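You operate a simulated robot arm through the tools that you are given. There is no shell and no other tool. Be economical: measure what you need, move in short steps, check, and stop when the job is done.

You are at the controls of a simulated robot arm. One attempt, no reset.

TASK
Give the white scent pot three clicks of lavender, stand it back and put its lid on.
Fine: spill none; slide the tray shut.

Only the result counts: the job must be done as asked and must still hold three seconds after the hand-in. Knocking over, shifting, dropping, spilling or breaking anything else fails it. Lids that push on must go on centred and level and be pressed home; caps that screw on are set level and turned clockwise until they are tight.

THE ROBOT
A 7-joint arm with a two-finger parallel gripper, fixed in place. Base frame: the origin is at the foot of the arm, x ahead of it, y to its left, z up; the work surface is at about z = 820. Lengths are in mm, angles in rad, forces in N, time in s.
With the tool pointing down near the work surface it reaches from about 240 to 680 mm from the base axis. Its first joint turns from -1.152 to 1.152 rad. Payload 2.4 kg.
Tool frame: the origin (TCP) lies between the finger pads and is the grasp point; the fingertips stand 30 mm ahead of it; z points along the fingers, y is the line along which they close. Largest opening 94 mm; finger width 28, thickness 10; the body of the gripper, 50 by 96 mm, starts 55 mm behind the TCP.
Orientation is that of the tool frame in the base frame, as [roll, pitch, yaw] about the fixed x, y, z axes, in that order (R = Rz(yaw) Ry(pitch) Rx(roll)). With the fingers straight down and closing along the base's y, the tool's x points along the base's -x, its y along +y and its z along -z.

THE INTERFACE
- The arm moves only by the tool step_arm. Its arguments are lists of equal length, an entry for each row: "xyz": the shift along the tool's x, y, z in cm, a list of three; "angular": the turn, a rotation vector about the tool's x, y, z in rad, a list of three; "fingers": the gripper command, from -1 (fully open) to 1 (shut), values between in proportion. In form: {"xyz": [[tx, ty, tz], ...], "angular": [[wx, wy, wz], ...], "fingers": [fingers, ...]}. A call has 1 to 10 rows; each row shifts and turns the commanded pose from where the row before left it, along the tool's axes as they then stand. A row lasts 0.2 s, in which the tool goes at most 50 mm and 0.15 rad; a call with a longer step from one row to the next is refused whole, and so is a gripper value outside its range. A pose out of reach is approached as far as the arm can. The call stops where the force on the tool passes 40 N (or 10 N more than at its start, if that is more) or the arm is blocked; 0.2 s more then pass. Each finger travels about 153 mm/s and halts on what it meets, pressing with about 37 N; the grip force reading is that of the motor and also rises with nothing between the fingers. The clock runs only during rows and for 0.2 s after the last one: add rows that do not move to give the fingers time. The reply holds the time, the measured pose of the TCP, the force on the tool along the base axes, the opening and the grip force, in the units named above and with some noise, with the torque about the TCP (base axes, N m) and any sound that the robot's microphone picked up.
- Cameras (640 x 400 px; columns grow to the right, rows downward): "scene" is fixed at [45, 480, 1447.8]; the picture's right is [-0.66, -0.75, 0.00], its down [-0.40, 0.35, -0.85] and it looks along [0.63, -0.56, -0.53] (base axes); focal length 320 px, centre (320, 200). "wrist" rides on the gripper at [76, 14, -102] in the tool frame; the picture's right is [-0.18, 0.98, 0.00], its down [-0.75, -0.14, -0.64] and it looks along [-0.63, -0.12, 0.77] (tool axes); focal length 243 px, centre (320, 200). There is no depth. A picture from a camera that has moved, and an enlarged one, comes with that camera's place and axes in the base frame and with its lens.
- get_image(camera): a new picture of that camera. The clock stands still meanwhile.
- enlarge(camera, box): a new picture of the part [left, top, right, bottom] of that camera's present view, enlarged. The clock stands still meanwhile.
- close_job(): hands the job in; it is judged then, once.

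Go step by step. Nothing tells you positions but the pictures and the camera data: compare them with the known pose of the tool, close in by small moves and look again before you grip or let go. The budget is 120 turns and 68 pictures, counting those below and the enlarged ones. Unless the task says otherwise, let go and move clear before handing in, and close with one line.

The tools are called after ">>>" as a command line: name --argument value ..., lists and objects as JSON in quotes. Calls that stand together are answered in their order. step_arm: Moves the arm, as the interface text tells. Its arguments: {"type":"object","properties":{"xyz":{"type":"array","items":{"type":"array","items":{"type":"number"}}},"angular":{"type":"array","items":{"type":"array","items":{"type":"number"}}},"fingers":{"type":"array","items":{"type":"number"}}},"required":["xyz","angular","fingers"]} The other tools are called the same way: get_image (camera) takes a picture; enlarge (camera, box) takes an enlarged picture of a part of a camera's view; close_job () hands the job in.

At the start:

```text
time: 0.0
eef_pos: [448.9, 109.4, 1253.2]
ee_rot: [-3.141, 0.0, -3.141]
contact_force: [-0.4, 0.6, 0.2]
torque: [0.01, 0.0, 0.0]
grip_width: 94.0
grasp_force: 0.1
```

scene: 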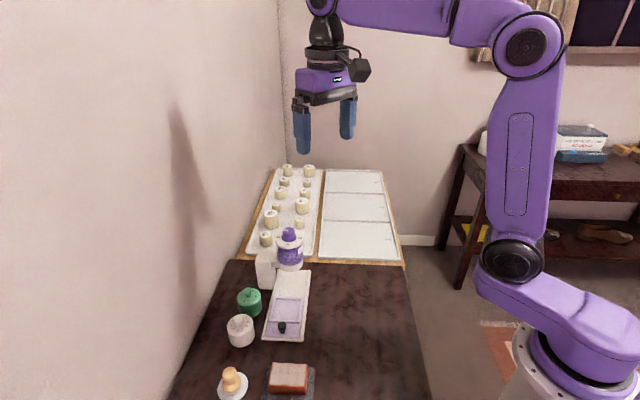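
wrist: 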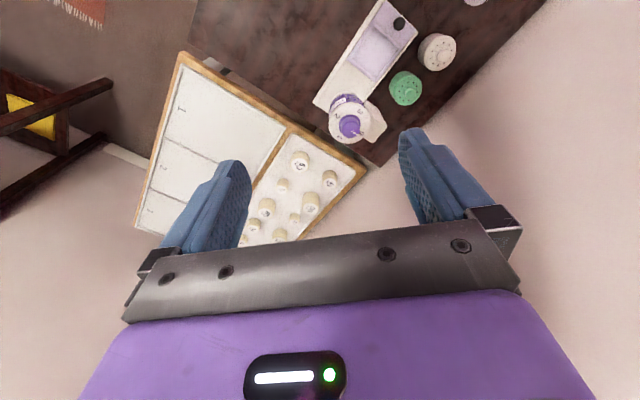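

I see a bench with a lavender dispenser (purple), a tray with a black knob, green and white perforated pots, and other items. I'll enlarge to understand the mechanism.

>>> enlarge --camera "scene" --box '[200, 215, 360, 315]'

>>> enlarge --camera "scene" --box '[200, 300, 360, 400]'

>>> enlarge --camera "wrist" --box '[290, 0, 530, 150]'

```text
4.00 times, centred on (280, 265) of scene
camera zoom: at [45.0, 480.0, 1447.8], right [-0.66, -0.75, 0.0], down [-0.4, 0.35, -0.85], along [0.63, -0.56, -0.53], focal length 1280 px, centre (480, -60)
```

zoom: 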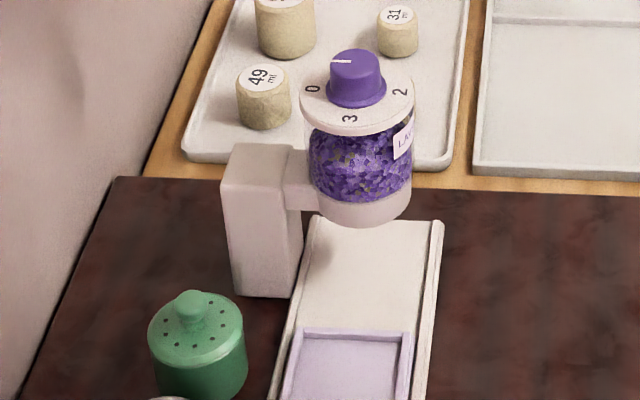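

```text
4.00 times, centred on (280, 350) of scene
camera zoom: at [45.0, 480.0, 1447.8], right [-0.66, -0.75, 0.0], down [-0.4, 0.35, -0.85], along [0.63, -0.56, -0.53], focal length 1280 px, centre (480, -400)
```

zoom: 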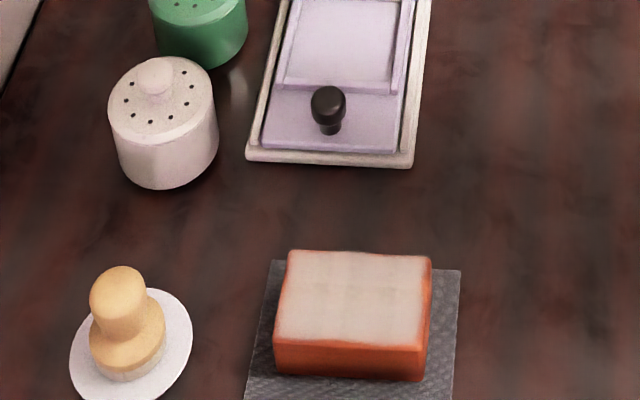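

```text
2.67 times, centred on (410, 75) of wrist
camera zoom: at [371.4, 123.8, 1355.5], right [0.18, 0.98, 0.0], down [0.75, -0.14, 0.64], along [0.63, -0.12, -0.77], focal length 647 px, centre (80, 533)
```

zoom: 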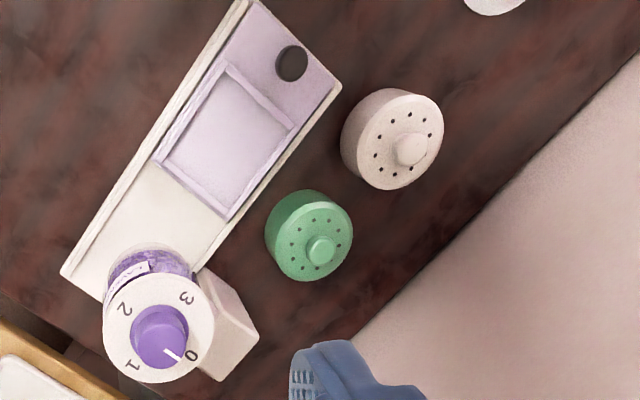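

The layout runs about 45° to the base. The dispenser knob is near (535,140,985), the white pot near (472,324), the green pot near (528,268) and the tray's black knob near (428,248). I'll move in for a closer view.

>>> step_arm --xyz '[[1.7, 2.157, 3.186], [1.7, 2.157, 3.186], [1.7, 2.157, 3.186], [1.7, 2.157, 3.186], [1.7, 2.157, 3.186], [1.7, 2.157, 3.186], [1.7, 2.157, 3.186]]' --angular '[[0, 0, 0], [0, 0, 0], [0, 0, 0], [0, 0, 0], [0, 0, 0], [0, 0, 0], [0, 0, 0]]' --fingers '[-1, -1, -1, -1, -1, -1, -1]'

>>> get_image --camera "wrist"

```text
time: 1.6
eef_pos: [330.6, 261.3, 1029.8]
ee_rot: [-3.141, -0.001, 3.141]
contact_force: [-0.5, 0.1, -0.4]
torque: [-0.01, 0.0, -0.01]
grip_width: 94.2
grasp_force: 0.0
```

```text
62 pictures are left
camera wrist: at [253.4, 275.0, 1131.6], right [0.18, 0.98, 0.0], down [0.75, -0.14, 0.64], along [0.63, -0.12, -0.77], focal length 243 px, centre (320, 200)
```

wrist: 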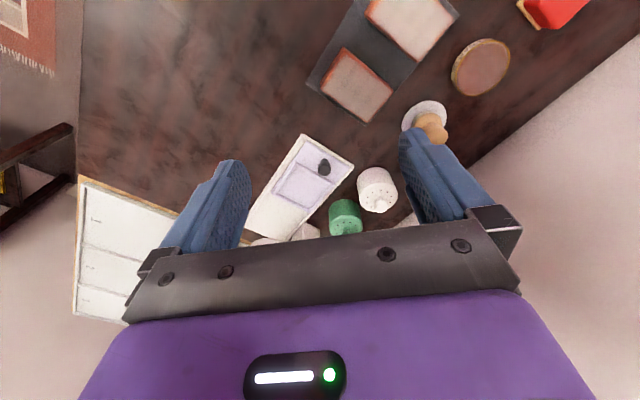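

The pots and the tray are between the fingers in this view, so I'll enlarge it to measure them.

>>> enlarge --camera "wrist" --box '[236, 120, 428, 240]'

>>> enlarge --camera "scene" --box '[210, 270, 338, 350]'

```text
3.33 times, centred on (332, 180) of wrist
camera zoom: at [253.4, 275.0, 1131.6], right [0.18, 0.98, 0.0], down [0.75, -0.14, 0.64], along [0.63, -0.12, -0.77], focal length 809 px, centre (280, 267)
```

zoom: 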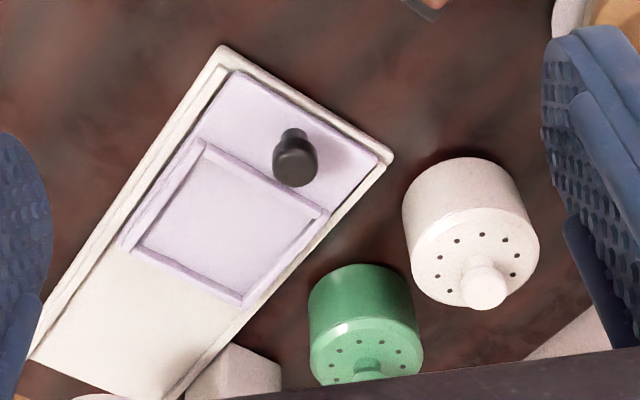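

```text
5.00 times, centred on (274, 310) of scene
camera zoom: at [45.0, 479.9, 1447.7], right [-0.66, -0.75, 0.0], down [-0.4, 0.35, -0.85], along [0.63, -0.56, -0.53], focal length 1600 px, centre (550, -350)
```

zoom: 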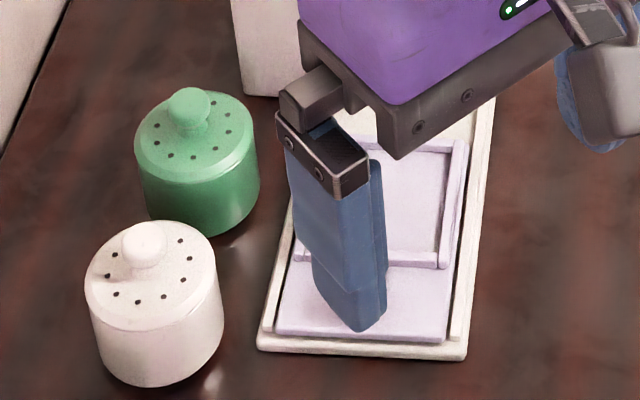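

Triangulating gives the white lid's knob at about (482,317,885), the tray knob at (427,249,855), the pocket centre at (467,210) and the slide direction at about -45°. I'll move above the white lid and check.

>>> step_arm --xyz '[[-3.8, 1.4, 2.2], [-3.8, 1.4, 2.2], [-3.8, 1.4, 2.2], [-3.8, 1.4, 2.2], [0, 0, 0]]' --angular '[[0, 0, 0], [0, 0, 0], [0, 0, 0], [0, 0, 0], [0, 0, 0]]' --fingers '[-0.2, -0.2, -0.2, -0.2, -0.2]'

>>> get_image --camera "wrist"

>>> enlarge --camera "scene" --box '[190, 260, 318, 340]'

```text
time: 2.8
eef_pos: [484.4, 317.0, 940.2]
ee_rot: [3.141, 0.0, -3.141]
contact_force: [0.5, 0.0, -0.5]
torque: [-0.01, 0.03, 0.01]
grip_width: 56.4
grasp_force: 0.1
```

```text
59 pictures are left
camera wrist: at [407.2, 331.4, 1042.4], right [0.18, 0.98, 0.0], down [0.75, -0.14, 0.64], along [0.63, -0.12, -0.77], focal length 243 px, centre (320, 200)
```

wrist: 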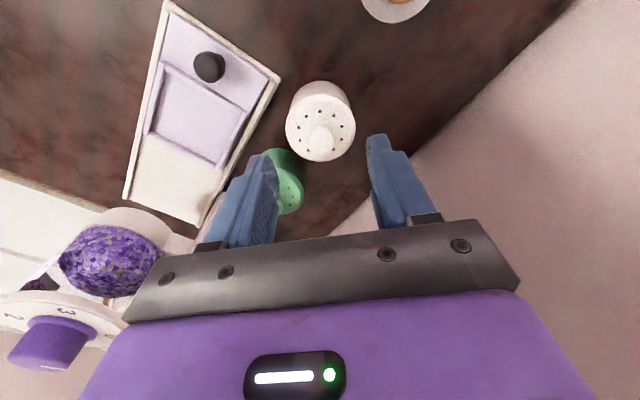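

```text
5.00 times, centred on (254, 300) of scene
camera zoom: at [45.0, 480.0, 1447.8], right [-0.66, -0.75, 0.0], down [-0.4, 0.35, -0.85], along [0.63, -0.56, -0.53], focal length 1600 px, centre (650, -300)
```

zoom: 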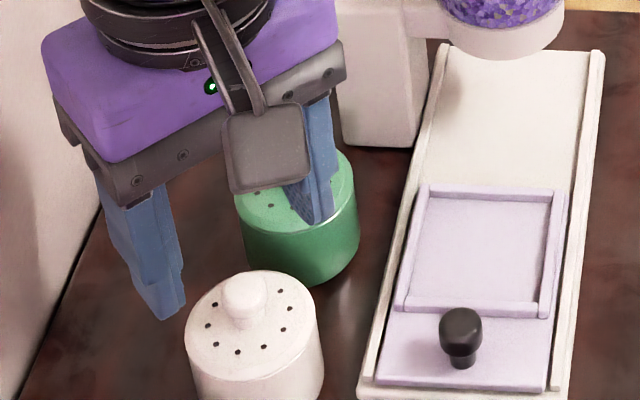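

The lid's knob is nearly under the TCP. I'll enlarge the wrist view to get its exact offset.

>>> enlarge --camera "wrist" --box '[256, 75, 384, 155]'

```text
5.00 times, centred on (320, 115) of wrist
camera zoom: at [407.2, 331.4, 1042.4], right [0.18, 0.98, 0.0], down [0.75, -0.14, 0.64], along [0.63, -0.12, -0.77], focal length 1213 px, centre (320, 625)
```

zoom: 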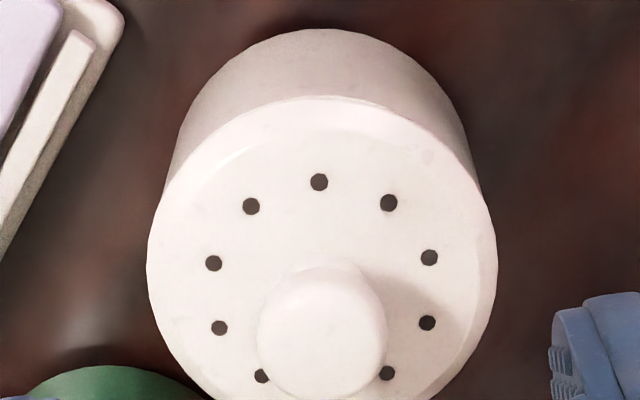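

The knob axis is at about (481.5,318), with the lid surface at z≈868 and the knob top at about 888. I'll go down with the fingertips just above the lid and grip the knob.

>>> step_arm --xyz '[[0.28, 0.1, 0.8], [0, 0, 1.5], [0, 0, 1.5], [0, 0, 0], [0, 0, 0]]' --angular '[[0, 0, 0], [0, 0, 0], [0, 0, 0], [0, 0, 0], [0, 0, 0]]' --fingers '[-0.3, -0.3, -0.3, -0.3, -0.3]'

>>> enlarge --camera "scene" --box '[190, 270, 318, 350]'

>>> enlarge --camera "wrist" --box '[224, 60, 416, 180]'

```text
time: 4.0
eef_pos: [479.9, 316.6, 902.4]
ee_rot: [3.14, 0.0, -3.14]
contact_force: [0.1, -0.7, -0.5]
torque: [0.01, 0.0, -0.03]
grip_width: 61.4
grasp_force: 0.0
```

```text
5.00 times, centred on (254, 310) of scene
camera zoom: at [45.0, 480.0, 1447.8], right [-0.66, -0.75, 0.0], down [-0.4, 0.35, -0.85], along [0.63, -0.56, -0.53], focal length 1600 px, centre (650, -350)
```

zoom: 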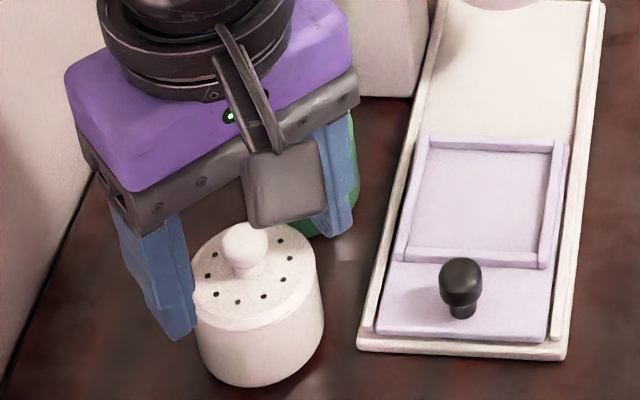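

```text
3.33 times, centred on (320, 120) of wrist
camera zoom: at [403.4, 332.1, 1005.0], right [0.18, 0.98, 0.0], down [0.75, -0.14, 0.64], along [0.63, -0.12, -0.77], focal length 809 px, centre (320, 467)
```

zoom: 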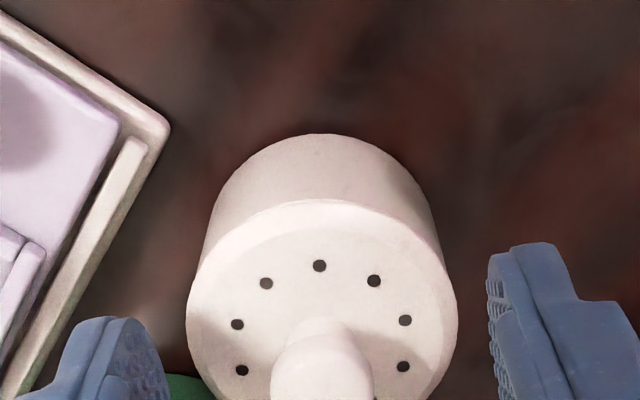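

The alignment looks good. I'll rise 2 mm for clearance and close on the knob.

>>> step_arm --xyz '[[-0.15, 0.12, -0.2], [0, 0, 0], [0, 0, 0], [0, 0, 0], [0, 0, 0]]' --angular '[[0, 0, 0], [0, 0, 0], [0, 0, 0], [0, 0, 0], [0, 0, 0]]' --fingers '[-0.3, 1, 1, 1, 1]'

>>> enlarge --camera "scene" --box '[190, 270, 318, 350]'

```text
time: 5.2
eef_pos: [482.3, 318.2, 905.3]
ee_rot: [-3.141, 0.001, 3.141]
contact_force: [-0.5, 0.3, 0.2]
torque: [0.02, -0.01, 0.03]
grip_width: 15.9
grasp_force: 37.3
heard: snap
```

```text
5.00 times, centred on (254, 310) of scene
camera zoom: at [45.0, 480.0, 1447.7], right [-0.66, -0.75, 0.0], down [-0.4, 0.35, -0.85], along [0.63, -0.56, -0.53], focal length 1600 px, centre (650, -350)
```

zoom: 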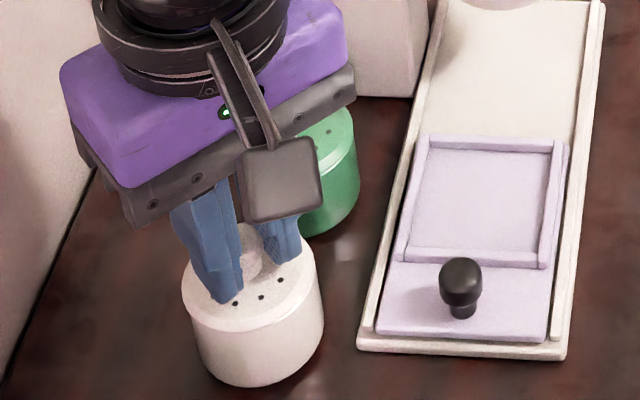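

I heard a snap, so gripping the knob seems to have unseated the push-on lid. I'll lift it straight up gently.

>>> step_arm --xyz '[[0, 0, -0.5], [0, 0, -1], [0, 0, -1.5], [0, 0, -2], [0, 0, -2]]' --angular '[[0, 0, 0], [0, 0, 0], [0, 0, 0], [0, 0, 0], [0, 0, 0]]' --fingers '[1, 1, 1, 1, 1]'

>>> enlarge --camera "scene" --box '[174, 240, 334, 340]'

>>> get_image --camera "wrist"

```text
time: 6.4
eef_pos: [480.2, 321.0, 977.0]
ee_rot: [3.141, 0.001, -3.139]
contact_force: [-0.8, 0.5, 0.4]
torque: [0.02, -0.02, -0.01]
grip_width: 15.5
grasp_force: 37.2
```

```text
4.00 times, centred on (254, 290) of scene
camera zoom: at [45.0, 480.0, 1447.8], right [-0.66, -0.75, 0.0], down [-0.4, 0.35, -0.85], along [0.63, -0.56, -0.53], focal length 1280 px, centre (584, -160)
```

zoom: 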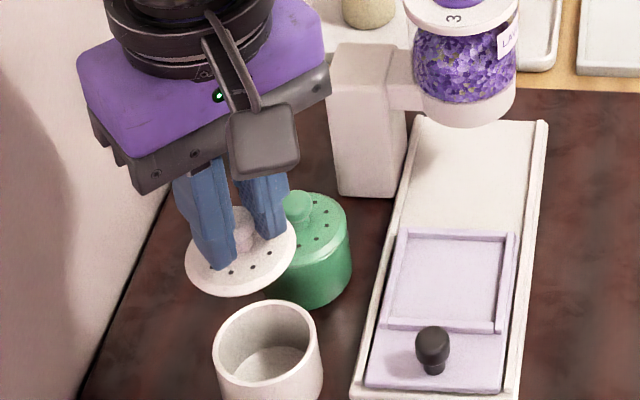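

```text
52 pictures are left
camera wrist: at [403.6, 334.5, 1078.7], right [0.18, 0.98, 0.0], down [0.75, -0.14, 0.64], along [0.63, -0.12, -0.77], focal length 243 px, centre (320, 200)
```

wrist: 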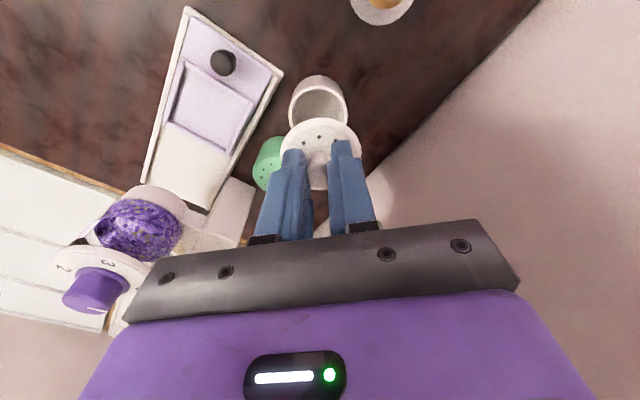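

The lid is off and held level by its knob, and the pot is upright and open. I'll set the lid on free table at about (370,140), right of the tray.

>>> step_arm --xyz '[[2.2, -3.62, 0], [2.2, -3.62, 0], [2.2, -3.62, 0], [2.2, -3.62, 0], [2.2, -3.62, 1], [0, 0, 4], [0, 0, 3], [0, 0, 0]]' --angular '[[0, 0, 0], [0, 0, 0], [0, 0, 0], [0, 0, 0], [0, 0, 0], [0, 0, 0], [0, 0, 0], [0, 0, 0]]' --fingers '[1, 1, 1, 1, 1, 1, 1, 1]'

>>> enlarge --camera "scene" --box '[240, 250, 432, 370]'

```text
time: 8.2
eef_pos: [369.3, 138.3, 896.9]
ee_rot: [-3.14, 0.001, -3.139]
contact_force: [0.4, 0.2, -0.6]
torque: [0.04, -0.01, -0.02]
grip_width: 16.0
grasp_force: 37.1
```

```text
3.33 times, centred on (336, 310) of scene
camera zoom: at [45.0, 480.0, 1447.7], right [-0.66, -0.75, 0.0], down [-0.4, 0.35, -0.85], along [0.63, -0.56, -0.53], focal length 1067 px, centre (267, -167)
```

zoom: 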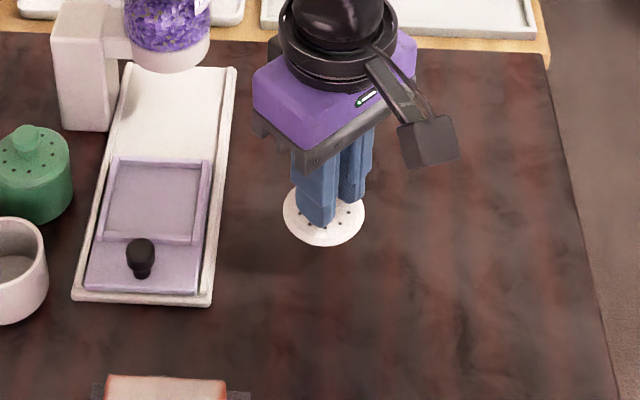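

The spot is clear, so I'll lower in small steps until the lid touches the table.

>>> step_arm --xyz '[[0, 0, 1.5], [0, 0, 0.7], [0, 0, 0.3], [0, 0, 0.3], [0, 0, 0]]' --angular '[[0, 0, 0], [0, 0, 0], [0, 0, 0], [0, 0, 0], [0, 0, 0]]' --fingers '[1, 1, 1, 1, 1]'

```text
time: 9.4
eef_pos: [369.1, 138.5, 867.8]
ee_rot: [-3.141, -0.001, -3.14]
contact_force: [0.6, -0.2, 0.6]
torque: [0.01, 0.0, 0.02]
grip_width: 16.0
grasp_force: 37.1
```

>>> step_arm --xyz '[[0, 0, 0.3], [0, 0, 0.2], [0, 0, 0.2], [0, 0, 0]]' --angular '[[0, 0, 0], [0, 0, 0], [0, 0, 0], [0, 0, 0]]' --fingers '[1, 1, 1, 1]'

>>> enlarge --camera "scene" --box '[290, 290, 370, 340]'

```text
time: 10.4
eef_pos: [369.4, 137.7, 861.4]
ee_rot: [3.14, 0.0, -3.141]
contact_force: [-1.8, -4.5, 32.2]
torque: [0.01, -0.07, 0.01]
grip_width: 16.1
grasp_force: 37.2
```

```text
8.00 times, centred on (330, 315) of scene
camera zoom: at [44.5, 479.7, 1447.9], right [-0.66, -0.75, 0.0], down [-0.39, 0.35, -0.85], along [0.63, -0.56, -0.53], focal length 2560 px, centre (240, -720)
```

zoom: 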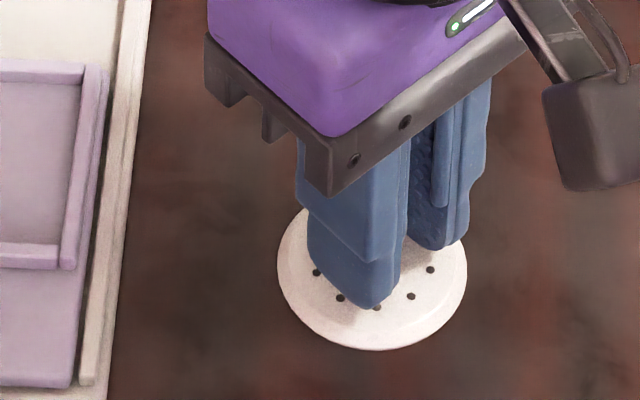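

The lid is on the table (32 N). I'll ease off, open and rise.

>>> step_arm --xyz '[[0, 0, -0.2], [0, 0, 0], [0, 0, 0], [0, 0, -1.5], [0, 0, -4], [0, 0, -4]]' --angular '[[0, 0, 0], [0, 0, 0], [0, 0, 0], [0, 0, 0], [0, 0, 0], [0, 0, 0]]' --fingers '[1, -0.2, -0.2, -0.2, -0.2, -0.2]'

>>> enlarge --camera "scene" --box '[200, 270, 360, 370]'

```text
time: 11.8
eef_pos: [368.1, 138.1, 960.9]
ee_rot: [-3.141, 0.001, -3.141]
contact_force: [-0.2, 0.1, 0.4]
torque: [-0.01, 0.0, -0.05]
grip_width: 56.7
grasp_force: 0.0
```

```text
4.00 times, centred on (280, 320) of scene
camera zoom: at [45.0, 480.0, 1447.8], right [-0.66, -0.75, 0.0], down [-0.4, 0.35, -0.85], along [0.63, -0.56, -0.53], focal length 1280 px, centre (480, -280)
```

zoom: 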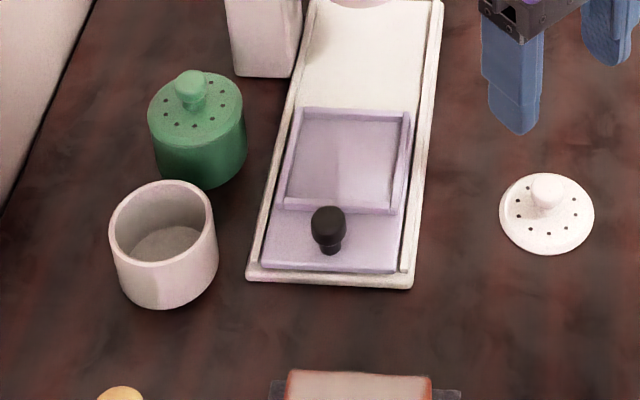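

The pot's rim centre is at about (481,318). I'll move over it with a 70 mm opening and look before going down.

>>> step_arm --xyz '[[-2.26, 3.6, 0], [-2.26, 3.6, 0], [-2.26, 3.6, 0], [-2.26, 3.6, 0], [-2.26, 3.6, 0], [0, 0, 4], [0, 0, 0]]' --angular '[[0, 0, 0], [0, 0, 0], [0, 0, 0], [0, 0, 0], [0, 0, 0], [0, 0, 0], [0, 0, 0]]' --fingers '[-0.5, -0.5, -0.5, -0.5, -0.5, -0.5, -0.5]'

>>> enlarge --camera "wrist" --box '[208, 60, 432, 200]'

>>> enlarge --camera "scene" --box '[190, 270, 318, 350]'

```text
time: 13.4
eef_pos: [483.0, 320.3, 917.3]
ee_rot: [-3.141, 0.0, 3.141]
contact_force: [0.5, 0.0, 0.3]
torque: [-0.03, 0.0, 0.0]
grip_width: 70.5
grasp_force: 0.0
```

```text
2.86 times, centred on (320, 130) of wrist
camera zoom: at [406.8, 334.5, 1018.9], right [0.18, 0.98, 0.0], down [0.75, -0.14, 0.64], along [0.63, -0.12, -0.77], focal length 693 px, centre (320, 400)
```

zoom: 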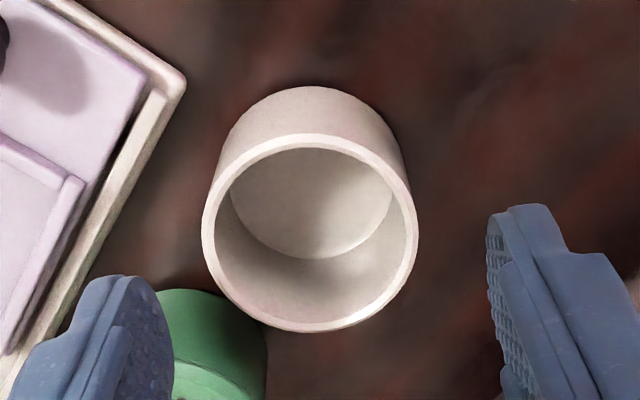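

```text
5.00 times, centred on (254, 310) of scene
camera zoom: at [45.0, 480.0, 1447.8], right [-0.66, -0.75, 0.0], down [-0.4, 0.35, -0.85], along [0.63, -0.56, -0.53], focal length 1600 px, centre (650, -350)
```

zoom: 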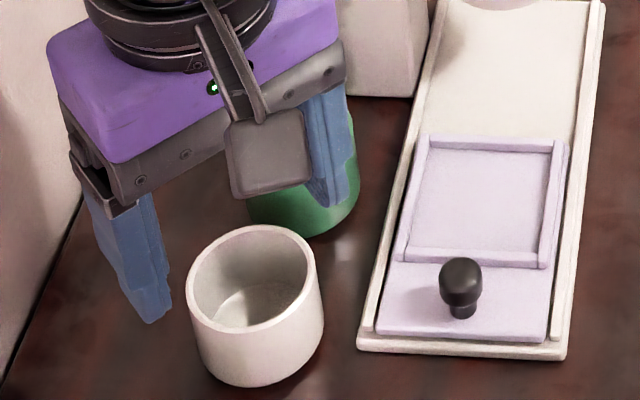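

The rim centre measures (480.8,318.5), so I'll correct 2 mm, go down to z 868 and grip.

>>> step_arm --xyz '[[0.2, -0.18, 1.5], [0, 0, 2], [0, 0, 1.4], [0, 0, 0], [0, 0, 0], [0, 0, 0], [0, 0, 0]]' --angular '[[0, 0, 0], [0, 0, 0], [0, 0, 0], [0, 0, 0], [0, 0, 0], [0, 0, 0], [0, 0, 0]]' --fingers '[-0.5, -0.5, -0.5, -0.5, 0.5, 0.5, 0.5]'

```text
time: 15.0
eef_pos: [481.9, 316.4, 869.6]
ee_rot: [3.14, 0.001, 3.14]
contact_force: [0.6, 0.5, -0.4]
torque: [0.02, 0.01, 0.0]
grip_width: 53.2
grasp_force: 36.7
```

The pot is gripped at 53 mm. I'll lift it and carry it above the pocket at (467,210).

>>> step_arm --xyz '[[0, 0, -1.5], [0, 0, -3], [0, 0, -1.5], [0.36, -2.6, 0], [0.36, -2.6, 0], [0.36, -2.7, 0], [0.36, -2.7, 0], [0, 0, 0]]' --angular '[[0, 0, 0], [0, 0, 0], [0, 0, 0], [0, 0, 0], [0, 0, 0], [0, 0, 0], [0, 0, 0], [0, 0, 0]]' --fingers '[0.5, 0.5, 0.5, 0.5, 0.5, 0.5, 0.5, 0.5]'

>>> enlarge --camera "wrist" --box '[208, 60, 432, 200]'

>>> enlarge --camera "scene" --box '[210, 260, 338, 340]'

```text
time: 16.8
eef_pos: [466.0, 210.8, 928.3]
ee_rot: [-3.141, 0.001, -3.141]
contact_force: [-0.4, -0.9, -2.3]
torque: [-0.02, 0.02, -0.04]
grip_width: 53.2
grasp_force: 36.6
```

```text
2.86 times, centred on (320, 130) of wrist
camera zoom: at [389.7, 224.6, 1031.2], right [0.18, 0.98, 0.0], down [0.75, -0.14, 0.64], along [0.63, -0.12, -0.77], focal length 693 px, centre (320, 400)
```

zoom: 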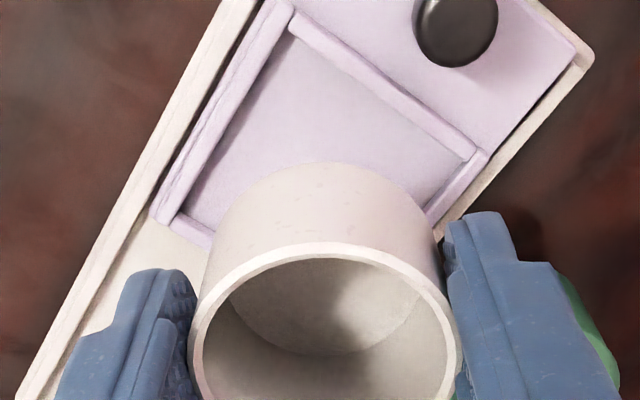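

```text
5.00 times, centred on (274, 300) of scene
camera zoom: at [45.0, 480.0, 1447.7], right [-0.66, -0.75, 0.0], down [-0.4, 0.35, -0.85], along [0.63, -0.56, -0.53], focal length 1600 px, centre (550, -300)
```

zoom: 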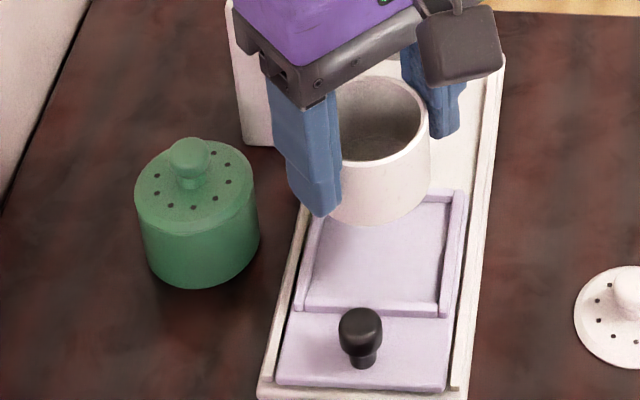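

The pocket centre works out at (467.7,209.5). I'll nudge over, go down to just above the walls and check.

>>> step_arm --xyz '[[-0.15, -0.1, 1.5], [0, 0, 1.7], [0, 0, 0]]' --angular '[[0, 0, 0], [0, 0, 0], [0, 0, 0]]' --fingers '[0.5, 0.5, 0.5]'

>>> enlarge --camera "scene" --box '[250, 270, 330, 320]'

>>> enlarge --camera "wrist" --box '[208, 60, 432, 200]'

```text
time: 17.6
eef_pos: [468.8, 209.7, 898.1]
ee_rot: [3.142, 0.001, -3.14]
contact_force: [-0.7, -0.5, -1.2]
torque: [-0.03, 0.03, -0.01]
grip_width: 53.1
grasp_force: 37.3
```

```text
8.00 times, centred on (290, 295) of scene
camera zoom: at [45.0, 480.0, 1447.7], right [-0.66, -0.75, 0.0], down [-0.4, 0.35, -0.85], along [0.63, -0.56, -0.53], focal length 2560 px, centre (560, -560)
```

zoom: 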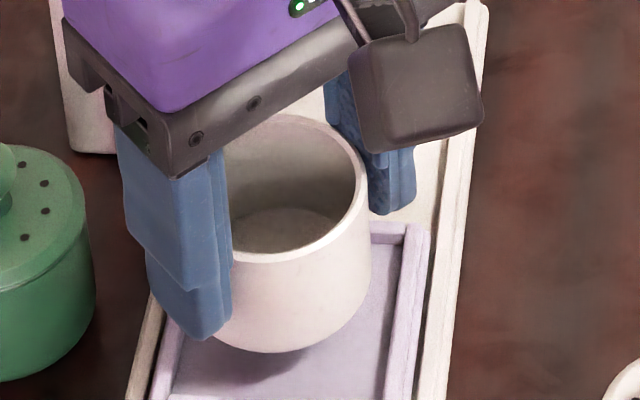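

```text
2.86 times, centred on (320, 130) of wrist
camera zoom: at [392.0, 223.9, 999.4], right [0.18, 0.98, 0.0], down [0.75, -0.14, 0.64], along [0.63, -0.12, -0.77], focal length 693 px, centre (320, 400)
```

zoom: 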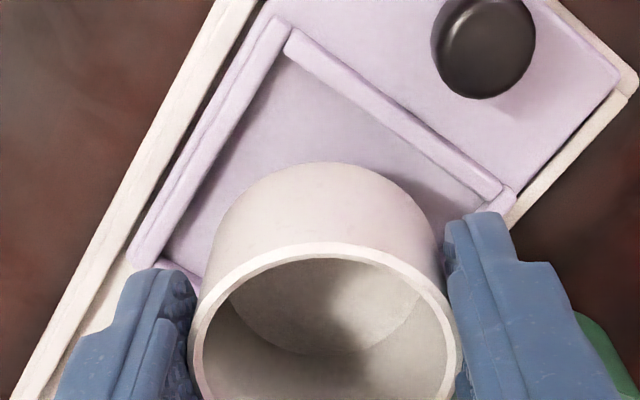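

The pot is centred over the pocket, so I'll lower it until it touches the floor.

>>> step_arm --xyz '[[0, 0, 1], [0, 0, 0.6], [0, 0, 0.3], [0, 0, 0.2], [0, 0, 0]]' --angular '[[0, 0, 0], [0, 0, 0], [0, 0, 0], [0, 0, 0], [0, 0, 0]]' --fingers '[0.5, 0.5, 0.5, 0.5, 0.5]'

>>> enlarge --camera "scene" --box '[250, 280, 330, 330]'

```text
time: 18.4
eef_pos: [471.0, 209.6, 884.0]
ee_rot: [3.141, 0.006, -3.141]
contact_force: [-4.9, -3.2, 11.5]
torque: [-0.01, 0.12, -0.02]
grip_width: 53.2
grasp_force: 37.4
stopped in row 3: the force on the tool passed its limit at 48 N (the readings are from after the stop); the commanded pose is now the measured one
```

```text
8.00 times, centred on (290, 305) of scene
camera zoom: at [44.7, 479.8, 1447.8], right [-0.66, -0.75, 0.0], down [-0.39, 0.35, -0.85], along [0.63, -0.56, -0.53], focal length 2560 px, centre (560, -640)
```

zoom: 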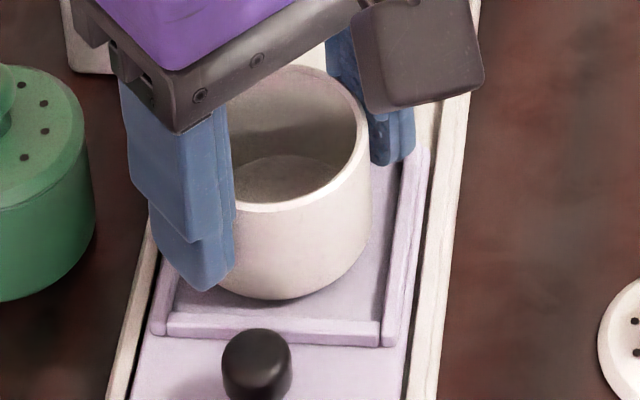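

The pot touched early (TCP 884). The force and torque suggest it caught the pocket wall on the (+x,+y) side, and the picture shows a gap on the other side. I'll lift a little, shift (-2.5,-2.5) and retry.

>>> step_arm --xyz '[[0, 0, -0.5], [0.25, -0.25, 0], [0, 0, 0.4], [0, 0, 0.3], [0, 0, 0.2], [0, 0, 0.2], [0, 0, 0]]' --angular '[[0, 0, 0], [0, 0, 0], [0, 0, 0], [0, 0, 0], [0, 0, 0], [0, 0, 0], [0, 0, 0]]' --fingers '[0.5, 0.5, 0.5, 0.5, 0.5, 0.5, 0.5]'

>>> enlarge --camera "scene" --box '[250, 280, 330, 330]'

```text
time: 19.4
eef_pos: [469.4, 206.5, 882.8]
ee_rot: [3.141, 0.008, -3.141]
contact_force: [-2.8, -1.1, 9.6]
torque: [-0.16, 0.28, -0.03]
grip_width: 53.3
grasp_force: 37.3
stopped in row 5: the force on the tool passed its limit at 48 N (the readings are from after the stop); the commanded pose is now the measured one
```

```text
8.00 times, centred on (290, 305) of scene
camera zoom: at [44.8, 479.9, 1447.8], right [-0.66, -0.75, 0.0], down [-0.39, 0.35, -0.85], along [0.63, -0.56, -0.53], focal length 2560 px, centre (560, -640)
```

zoom: 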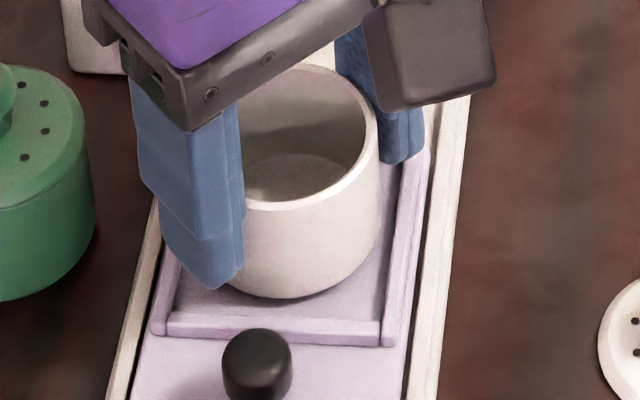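

The contact height is about the same at both spots and the pot looks level inside the walls, so the pocket floor is probably at z≈834. I'll release gently and look.

>>> step_arm --xyz '[[0, 0, -0.05], [0, 0, 0], [0, 0, 0], [0, 0, -3], [0, 0, -4]]' --angular '[[0, 0, 0], [0, 0, 0], [0, 0, 0], [0, 0, 0], [0, 0, 0]]' --fingers '[0.0, -0.5, -0.5, -0.5, -0.5]'

>>> enlarge --camera "scene" --box '[250, 280, 330, 330]'

>>> enlarge --camera "wrist" --box '[208, 60, 432, 200]'

```text
time: 20.6
eef_pos: [469.9, 206.0, 954.2]
ee_rot: [3.139, 0.008, -3.14]
contact_force: [-0.6, -0.6, 1.0]
torque: [0.0, -0.01, -0.02]
grip_width: 70.5
grasp_force: 0.1
```

```text
8.00 times, centred on (290, 305) of scene
camera zoom: at [45.0, 480.0, 1447.8], right [-0.66, -0.75, 0.0], down [-0.4, 0.35, -0.85], along [0.63, -0.56, -0.53], focal length 2560 px, centre (560, -640)
```

zoom: 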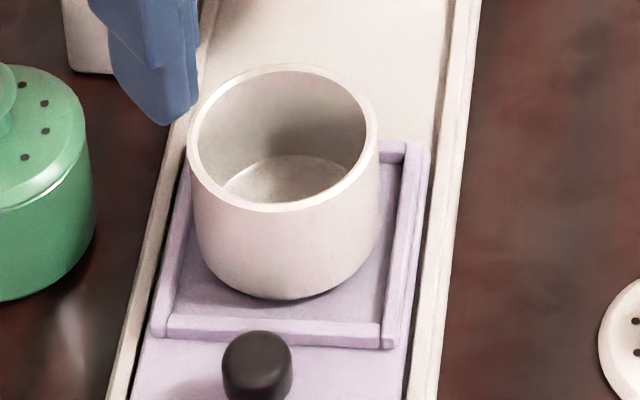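

```text
2.86 times, centred on (320, 130) of wrist
camera zoom: at [392.1, 220.4, 1055.7], right [0.18, 0.98, 0.0], down [0.75, -0.14, 0.65], along [0.64, -0.12, -0.76], focal length 693 px, centre (320, 400)
```

zoom: 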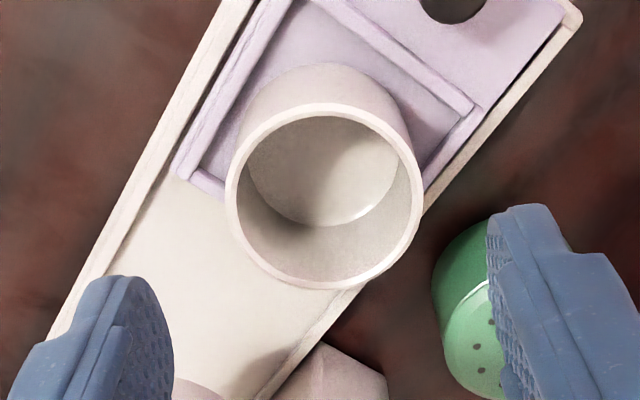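

The pot sits level in the pocket at about (468,207.5). Next I'll turn the gripper 45° to match the slide and move over the tray knob.

>>> step_arm --xyz '[[0, 0, 0], [0, 0, 0], [0, 0, 0], [0, 0, 0], [0, 0, 0], [0, 0, 0], [3.3, 0, 0], [3.3, 0, 0], [0, 0, 0]]' --angular '[[0, 0, 0.131], [0, 0, 0.131], [0, 0, 0.131], [0, 0, 0.131], [0, 0, 0.131], [0, 0, 0.131], [0, 0, 0], [0, 0, 0], [0, 0, 0]]' --fingers '[0, 0, 0, 0, 0, 0, 0, 0, 0]'

>>> get_image --camera "wrist"

```text
time: 22.6
eef_pos: [421.8, 253.9, 952.1]
ee_rot: [3.135, 0.004, 2.355]
contact_force: [-0.2, 0.8, 0.2]
torque: [0.01, 0.0, 0.02]
grip_width: 46.8
grasp_force: 0.0
```

```text
38 pictures are left
camera wrist: at [377.4, 317.8, 1054.6], right [0.83, 0.56, 0.01], down [0.43, -0.64, 0.64], along [0.37, -0.53, -0.77], focal length 243 px, centre (320, 200)
```

wrist: 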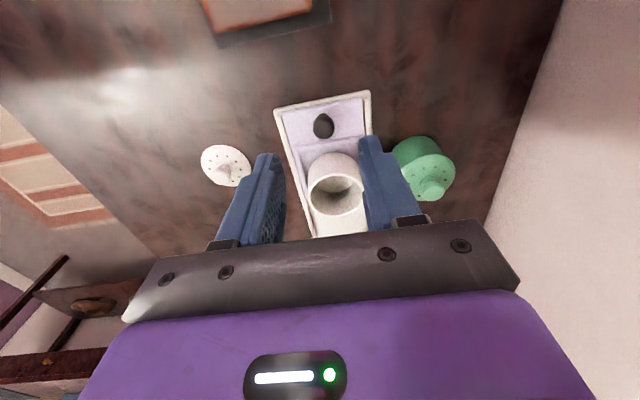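

The knob is at about (427.4,250.5), in line with the gripper. I'll tilt the gripper back 0.2 rad so it clears the dispenser, then go down around the knob.

>>> step_arm --xyz '[[0, 0, 0], [0, 0, 0], [0.78, 0, 3.82], [0.7, 0, 3.4], [0, 0, 0]]' --angular '[[0, -0.1, 0], [0, -0.1, 0], [0, 0, 0], [0, 0, 0], [0, 0, 0]]' --fingers '[0, 0, 0, 0, 0]'

>>> enlarge --camera "scene" --box '[230, 290, 326, 350]'

>>> enlarge --camera "wrist" --box '[224, 60, 416, 180]'

```text
time: 23.9
eef_pos: [422.1, 252.5, 877.4]
ee_rot: [3.136, 0.203, 2.355]
contact_force: [0.5, 1.1, -0.8]
torque: [-0.04, -0.01, 0.04]
grip_width: 46.9
grasp_force: 0.0
```

```text
6.67 times, centred on (278, 320) of scene
camera zoom: at [45.0, 480.0, 1447.7], right [-0.66, -0.75, 0.0], down [-0.4, 0.35, -0.85], along [0.63, -0.56, -0.53], focal length 2134 px, centre (600, -600)
```

zoom: 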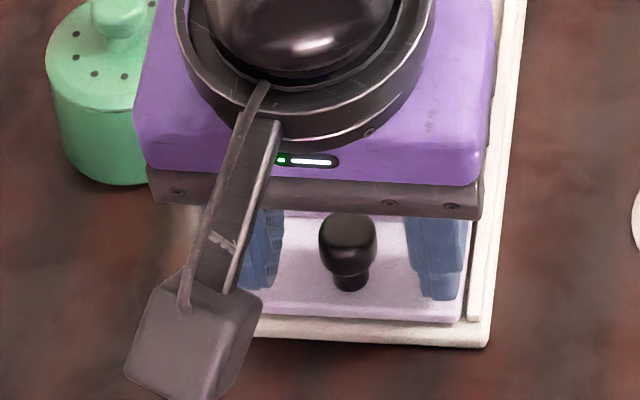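

```text
3.33 times, centred on (320, 120) of wrist
camera zoom: at [363.8, 330.5, 961.8], right [0.82, 0.57, 0.04], down [0.33, -0.53, 0.78], along [0.47, -0.63, -0.62], focal length 809 px, centre (320, 467)
```

zoom: 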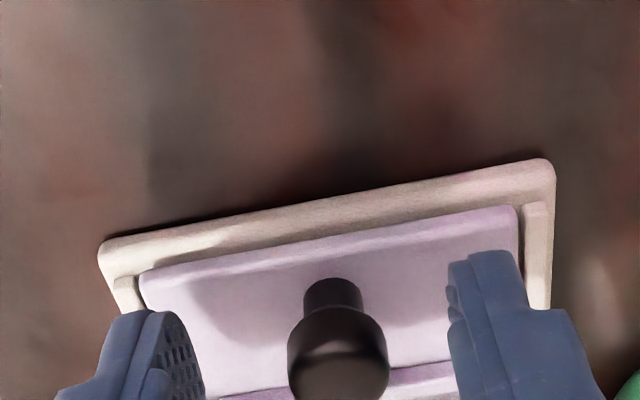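

The knob is midway between the fingers, so I'll close on it.

>>> step_arm --xyz '[[0, 0, 0], [0, 0, 0], [0, 0, 0]]' --angular '[[0, 0, 0], [0, 0, 0], [0, 0, 0]]' --fingers '[1, 1, 1]'

```text
time: 24.6
eef_pos: [423.4, 254.3, 878.8]
ee_rot: [3.13, 0.204, 2.355]
contact_force: [15.9, 13.6, -14.3]
torque: [-0.03, -0.2, 0.13]
grip_width: 17.2
grasp_force: 44.8
```

There is some sideways preload, so I'll relax it by 1.5 mm and then start sliding toward the dispenser.

>>> step_arm --xyz '[[0, 0.15, 0.1], [-0.49, 0, 0.1], [-0.49, 0, 0.1], [0, 0, 0]]' --angular '[[0, 0, 0], [0, 0, 0], [0, 0, 0], [0, 0, 0]]' --fingers '[1, 1, 1, 1]'

```text
time: 25.6
eef_pos: [430.4, 247.2, 878.0]
ee_rot: [3.132, 0.203, 2.351]
contact_force: [8.5, 9.7, 2.6]
torque: [0.53, 0.4, 0.23]
grip_width: 17.2
grasp_force: 45.3
```

It slides freely along (1,-1). I'll relax the side force a little more and carry on.

>>> step_arm --xyz '[[-0.78, 0.1, 0.16], [-0.78, 0, 0.16], [-0.78, 0, 0.16], [-0.78, 0, 0.16], [-0.78, 0, 0.16], [-0.78, 0, 0.16], [0, 0, 0]]' --angular '[[0, 0, 0], [0, 0, 0], [0, 0, 0], [0, 0, 0], [0, 0, 0], [0, 0, 0], [0, 0, 0]]' --fingers '[1, 1, 1, 1, 1, 1, 1]'

>>> enlarge --camera "scene" --box '[230, 220, 358, 300]'

```text
time: 27.2
eef_pos: [464.9, 215.0, 876.9]
ee_rot: [3.137, 0.202, 2.355]
contact_force: [7.2, 7.5, -0.9]
torque: [-0.48, -0.63, 0.24]
grip_width: 16.9
grasp_force: 45.2
```

```text
5.00 times, centred on (294, 260) of scene
camera zoom: at [45.2, 480.2, 1447.7], right [-0.66, -0.75, 0.0], down [-0.4, 0.35, -0.85], along [0.63, -0.56, -0.53], focal length 1600 px, centre (450, -100)
```

zoom: 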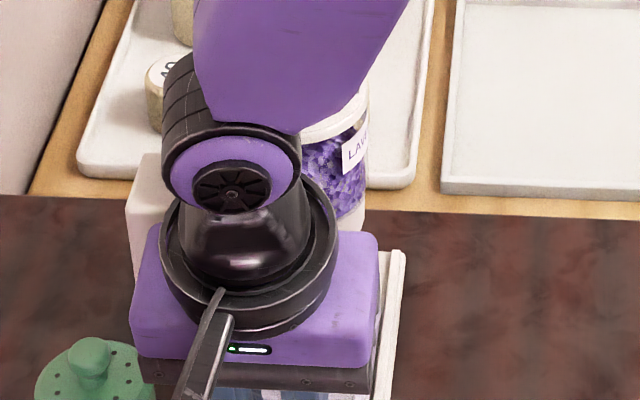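

It has slid about 57 mm of an estimated 94. I'll continue in smaller steps until the stop.

>>> step_arm --xyz '[[-0.59, 0.05, 0.12], [-0.59, 0, 0.12], [-0.59, 0, 0.12], [-0.49, 0, 0.1], [-0.39, 0, 0.08], [-0.29, 0, 0.06], [-0.29, 0, 0.06], [-0.29, 0, 0.06], [-0.29, 0, 0.06], [0, 0, 0]]' --angular '[[0, 0, 0], [0, 0, 0], [0, 0, 0], [0, 0, 0], [0, 0, 0], [0, 0, 0], [0, 0, 0], [0, 0, 0], [0, 0, 0], [0, 0, 0]]' --fingers '[1, 1, 1, 1, 1, 1, 1, 1, 1, 1]'

>>> get_image --camera "wrist"

```text
time: 29.4
eef_pos: [489.9, 188.8, 878.4]
ee_rot: [3.139, 0.2, 2.355]
contact_force: [-18.4, 8.1, 7.8]
torque: [-0.49, -0.56, -0.35]
grip_width: 17.3
grasp_force: 45.4
```

```text
34 pictures are left
camera wrist: at [432.9, 265.6, 962.2], right [0.82, 0.57, 0.04], down [0.33, -0.53, 0.78], along [0.46, -0.63, -0.63], focal length 243 px, centre (320, 200)
```

wrist: 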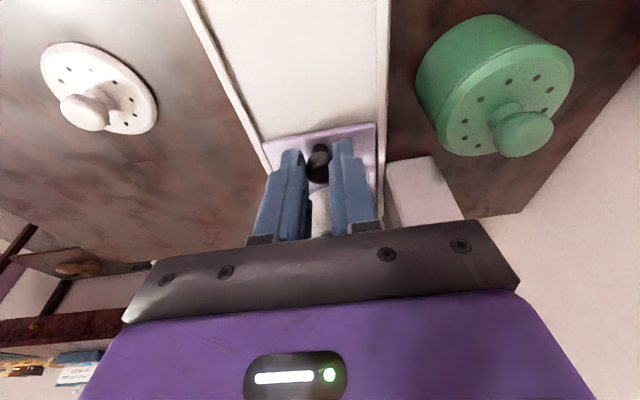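

It has travelled 93 mm with about 19 N pushing back, so this is probably the end stop. I'll push 2 mm more to confirm.

>>> step_arm --xyz '[[-0.15, 0, 0.03], [-0.1, 0, 0.02], [0, 0, 0]]' --angular '[[0, 0, 0], [0, 0, 0], [0, 0, 0]]' --fingers '[1, 1, 1]'

```text
time: 30.1
eef_pos: [490.1, 189.1, 877.8]
ee_rot: [3.14, 0.2, 2.358]
contact_force: [-7.4, 1.4, 9.2]
torque: [-0.56, -0.26, -0.16]
grip_width: 17.4
grasp_force: 45.2
stopped in row 3: the force on the tool passed its limit at 41 N (the readings are from after the stop); the commanded pose is now the measured one
```

The tray is at its stop with the pot under the outlet. I'll release the knob with a modest opening and retreat up and back.

>>> step_arm --xyz '[[0, 0, 0], [0, 0, 0], [0.5, 0, -3], [1, 0, -4], [1, 0, -4.5], [0, 0, -4.5]]' --angular '[[0, 0, 0], [0, 0, 0], [0, 0, 0], [0, 0, 0], [0, 0, 0], [0, 0, 0]]' --fingers '[0.25, 0.25, 0.25, 0.25, 0.25, 0.25]'

>>> enlarge --camera "wrist" --box '[160, 40, 480, 240]'

>>> enlarge --camera "scene" --box '[230, 215, 358, 295]'

```text
time: 31.5
eef_pos: [451.0, 226.9, 1030.0]
ee_rot: [3.14, 0.2, 2.358]
contact_force: [0.4, 1.0, -0.3]
torque: [-0.01, 0.04, -0.03]
grip_width: 35.3
grasp_force: 0.1
```

```text
2.00 times, centred on (320, 140) of wrist
camera zoom: at [393.4, 304.9, 1114.0], right [0.82, 0.57, 0.04], down [0.33, -0.53, 0.78], along [0.46, -0.63, -0.63], focal length 485 px, centre (320, 320)
```

zoom: 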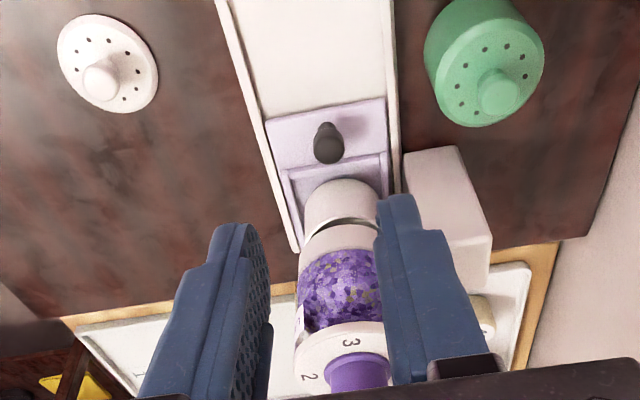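

```text
5.00 times, centred on (294, 255) of scene
camera zoom: at [45.0, 480.0, 1447.8], right [-0.66, -0.75, 0.0], down [-0.4, 0.35, -0.85], along [0.63, -0.56, -0.53], focal length 1600 px, centre (450, -75)
```

zoom: 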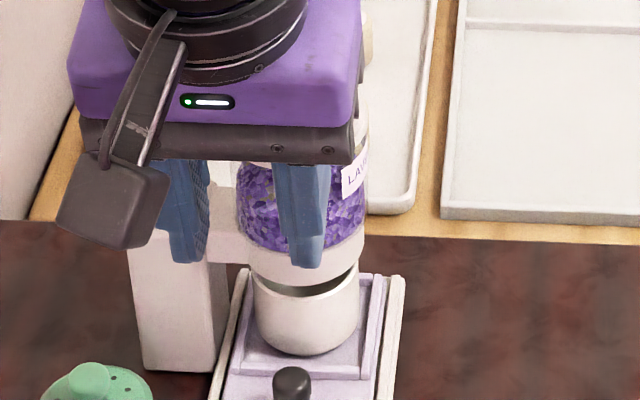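

The pot is neatly under the jar. Next I'll un-tilt, rise, turn back to yaw π and move over the dial knob.

>>> step_arm --xyz '[[0, 0, -2], [0, 0, -2], [0, 0, 0], [0, 0, 0], [0, 0, 0], [0, 0, 0], [0, 0, 0], [0, 0, 0]]' --angular '[[0, 0.1, 0], [0, 0.1, 0], [0, 0, -0.131], [0, 0, -0.131], [0, 0, -0.131], [0, 0, -0.131], [0, 0, -0.131], [0, 0, -0.131]]' --fingers '[-0.2, -0.2, -0.2, -0.2, -0.2, -0.2, -0.2, -0.2]'

>>> enlarge --camera "scene" --box '[230, 205, 358, 285]'

```text
time: 33.3
eef_pos: [447.1, 231.6, 1069.5]
ee_rot: [3.139, 0.001, -3.137]
contact_force: [-0.6, -0.1, 0.1]
torque: [-0.03, -0.02, 0.03]
grip_width: 56.3
grasp_force: 0.1
```

```text
5.00 times, centred on (294, 245) of scene
camera zoom: at [45.0, 480.0, 1447.8], right [-0.66, -0.75, 0.0], down [-0.4, 0.35, -0.85], along [0.63, -0.56, -0.53], focal length 1600 px, centre (450, -25)
```

zoom: 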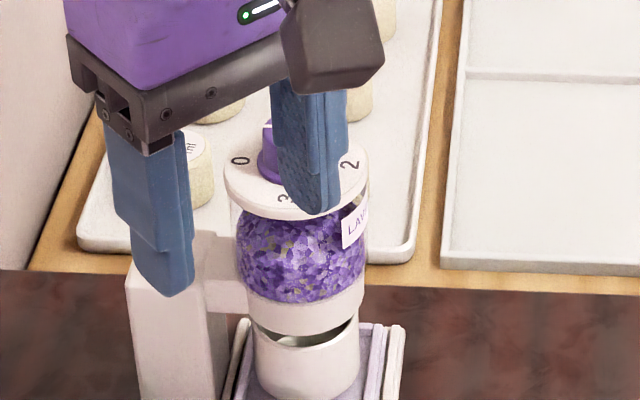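

I'll move over the dial at (532,141.5), staying high.

>>> step_arm --xyz '[[-2.83, -3.0, 0], [-2.83, -3.0, 0], [-2.83, -3.0, 0], [0, 0, 0]]' --angular '[[0, 0, 0], [0, 0, 0], [0, 0, 0], [0, 0, 0]]' --fingers '[-0.2, -0.2, -0.2, -0.2]'

>>> enlarge --camera "wrist" --box '[224, 60, 416, 180]'

>>> enlarge --camera "scene" --box '[230, 195, 358, 275]'

```text
time: 34.3
eef_pos: [532.7, 142.7, 1069.1]
ee_rot: [3.141, 0.002, -3.136]
contact_force: [-0.5, 0.9, 0.2]
torque: [0.0, -0.02, 0.02]
grip_width: 56.4
grasp_force: 0.1
```

```text
3.33 times, centred on (320, 120) of wrist
camera zoom: at [455.7, 156.3, 1171.1], right [0.18, 0.98, 0.0], down [0.75, -0.14, 0.64], along [0.63, -0.12, -0.77], focal length 809 px, centre (320, 467)
```

zoom: 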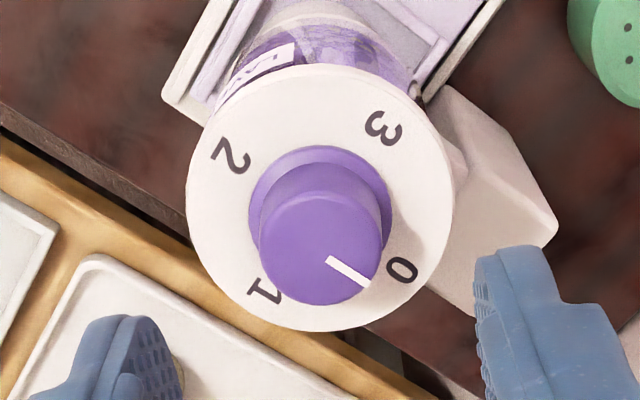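

```text
5.00 times, centred on (294, 235) of scene
camera zoom: at [45.0, 479.9, 1447.8], right [-0.66, -0.75, 0.0], down [-0.4, 0.35, -0.85], along [0.63, -0.56, -0.53], focal length 1600 px, centre (450, 25)
```

zoom: 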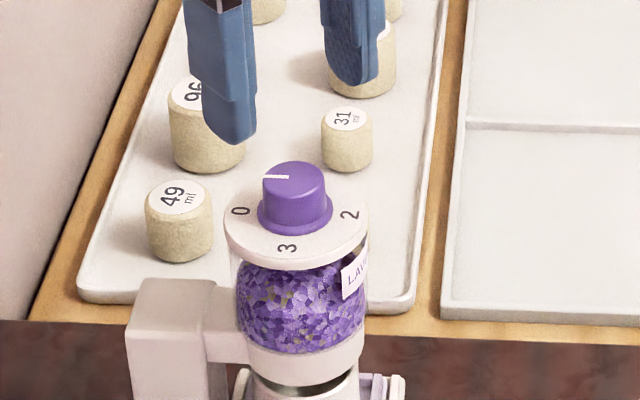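

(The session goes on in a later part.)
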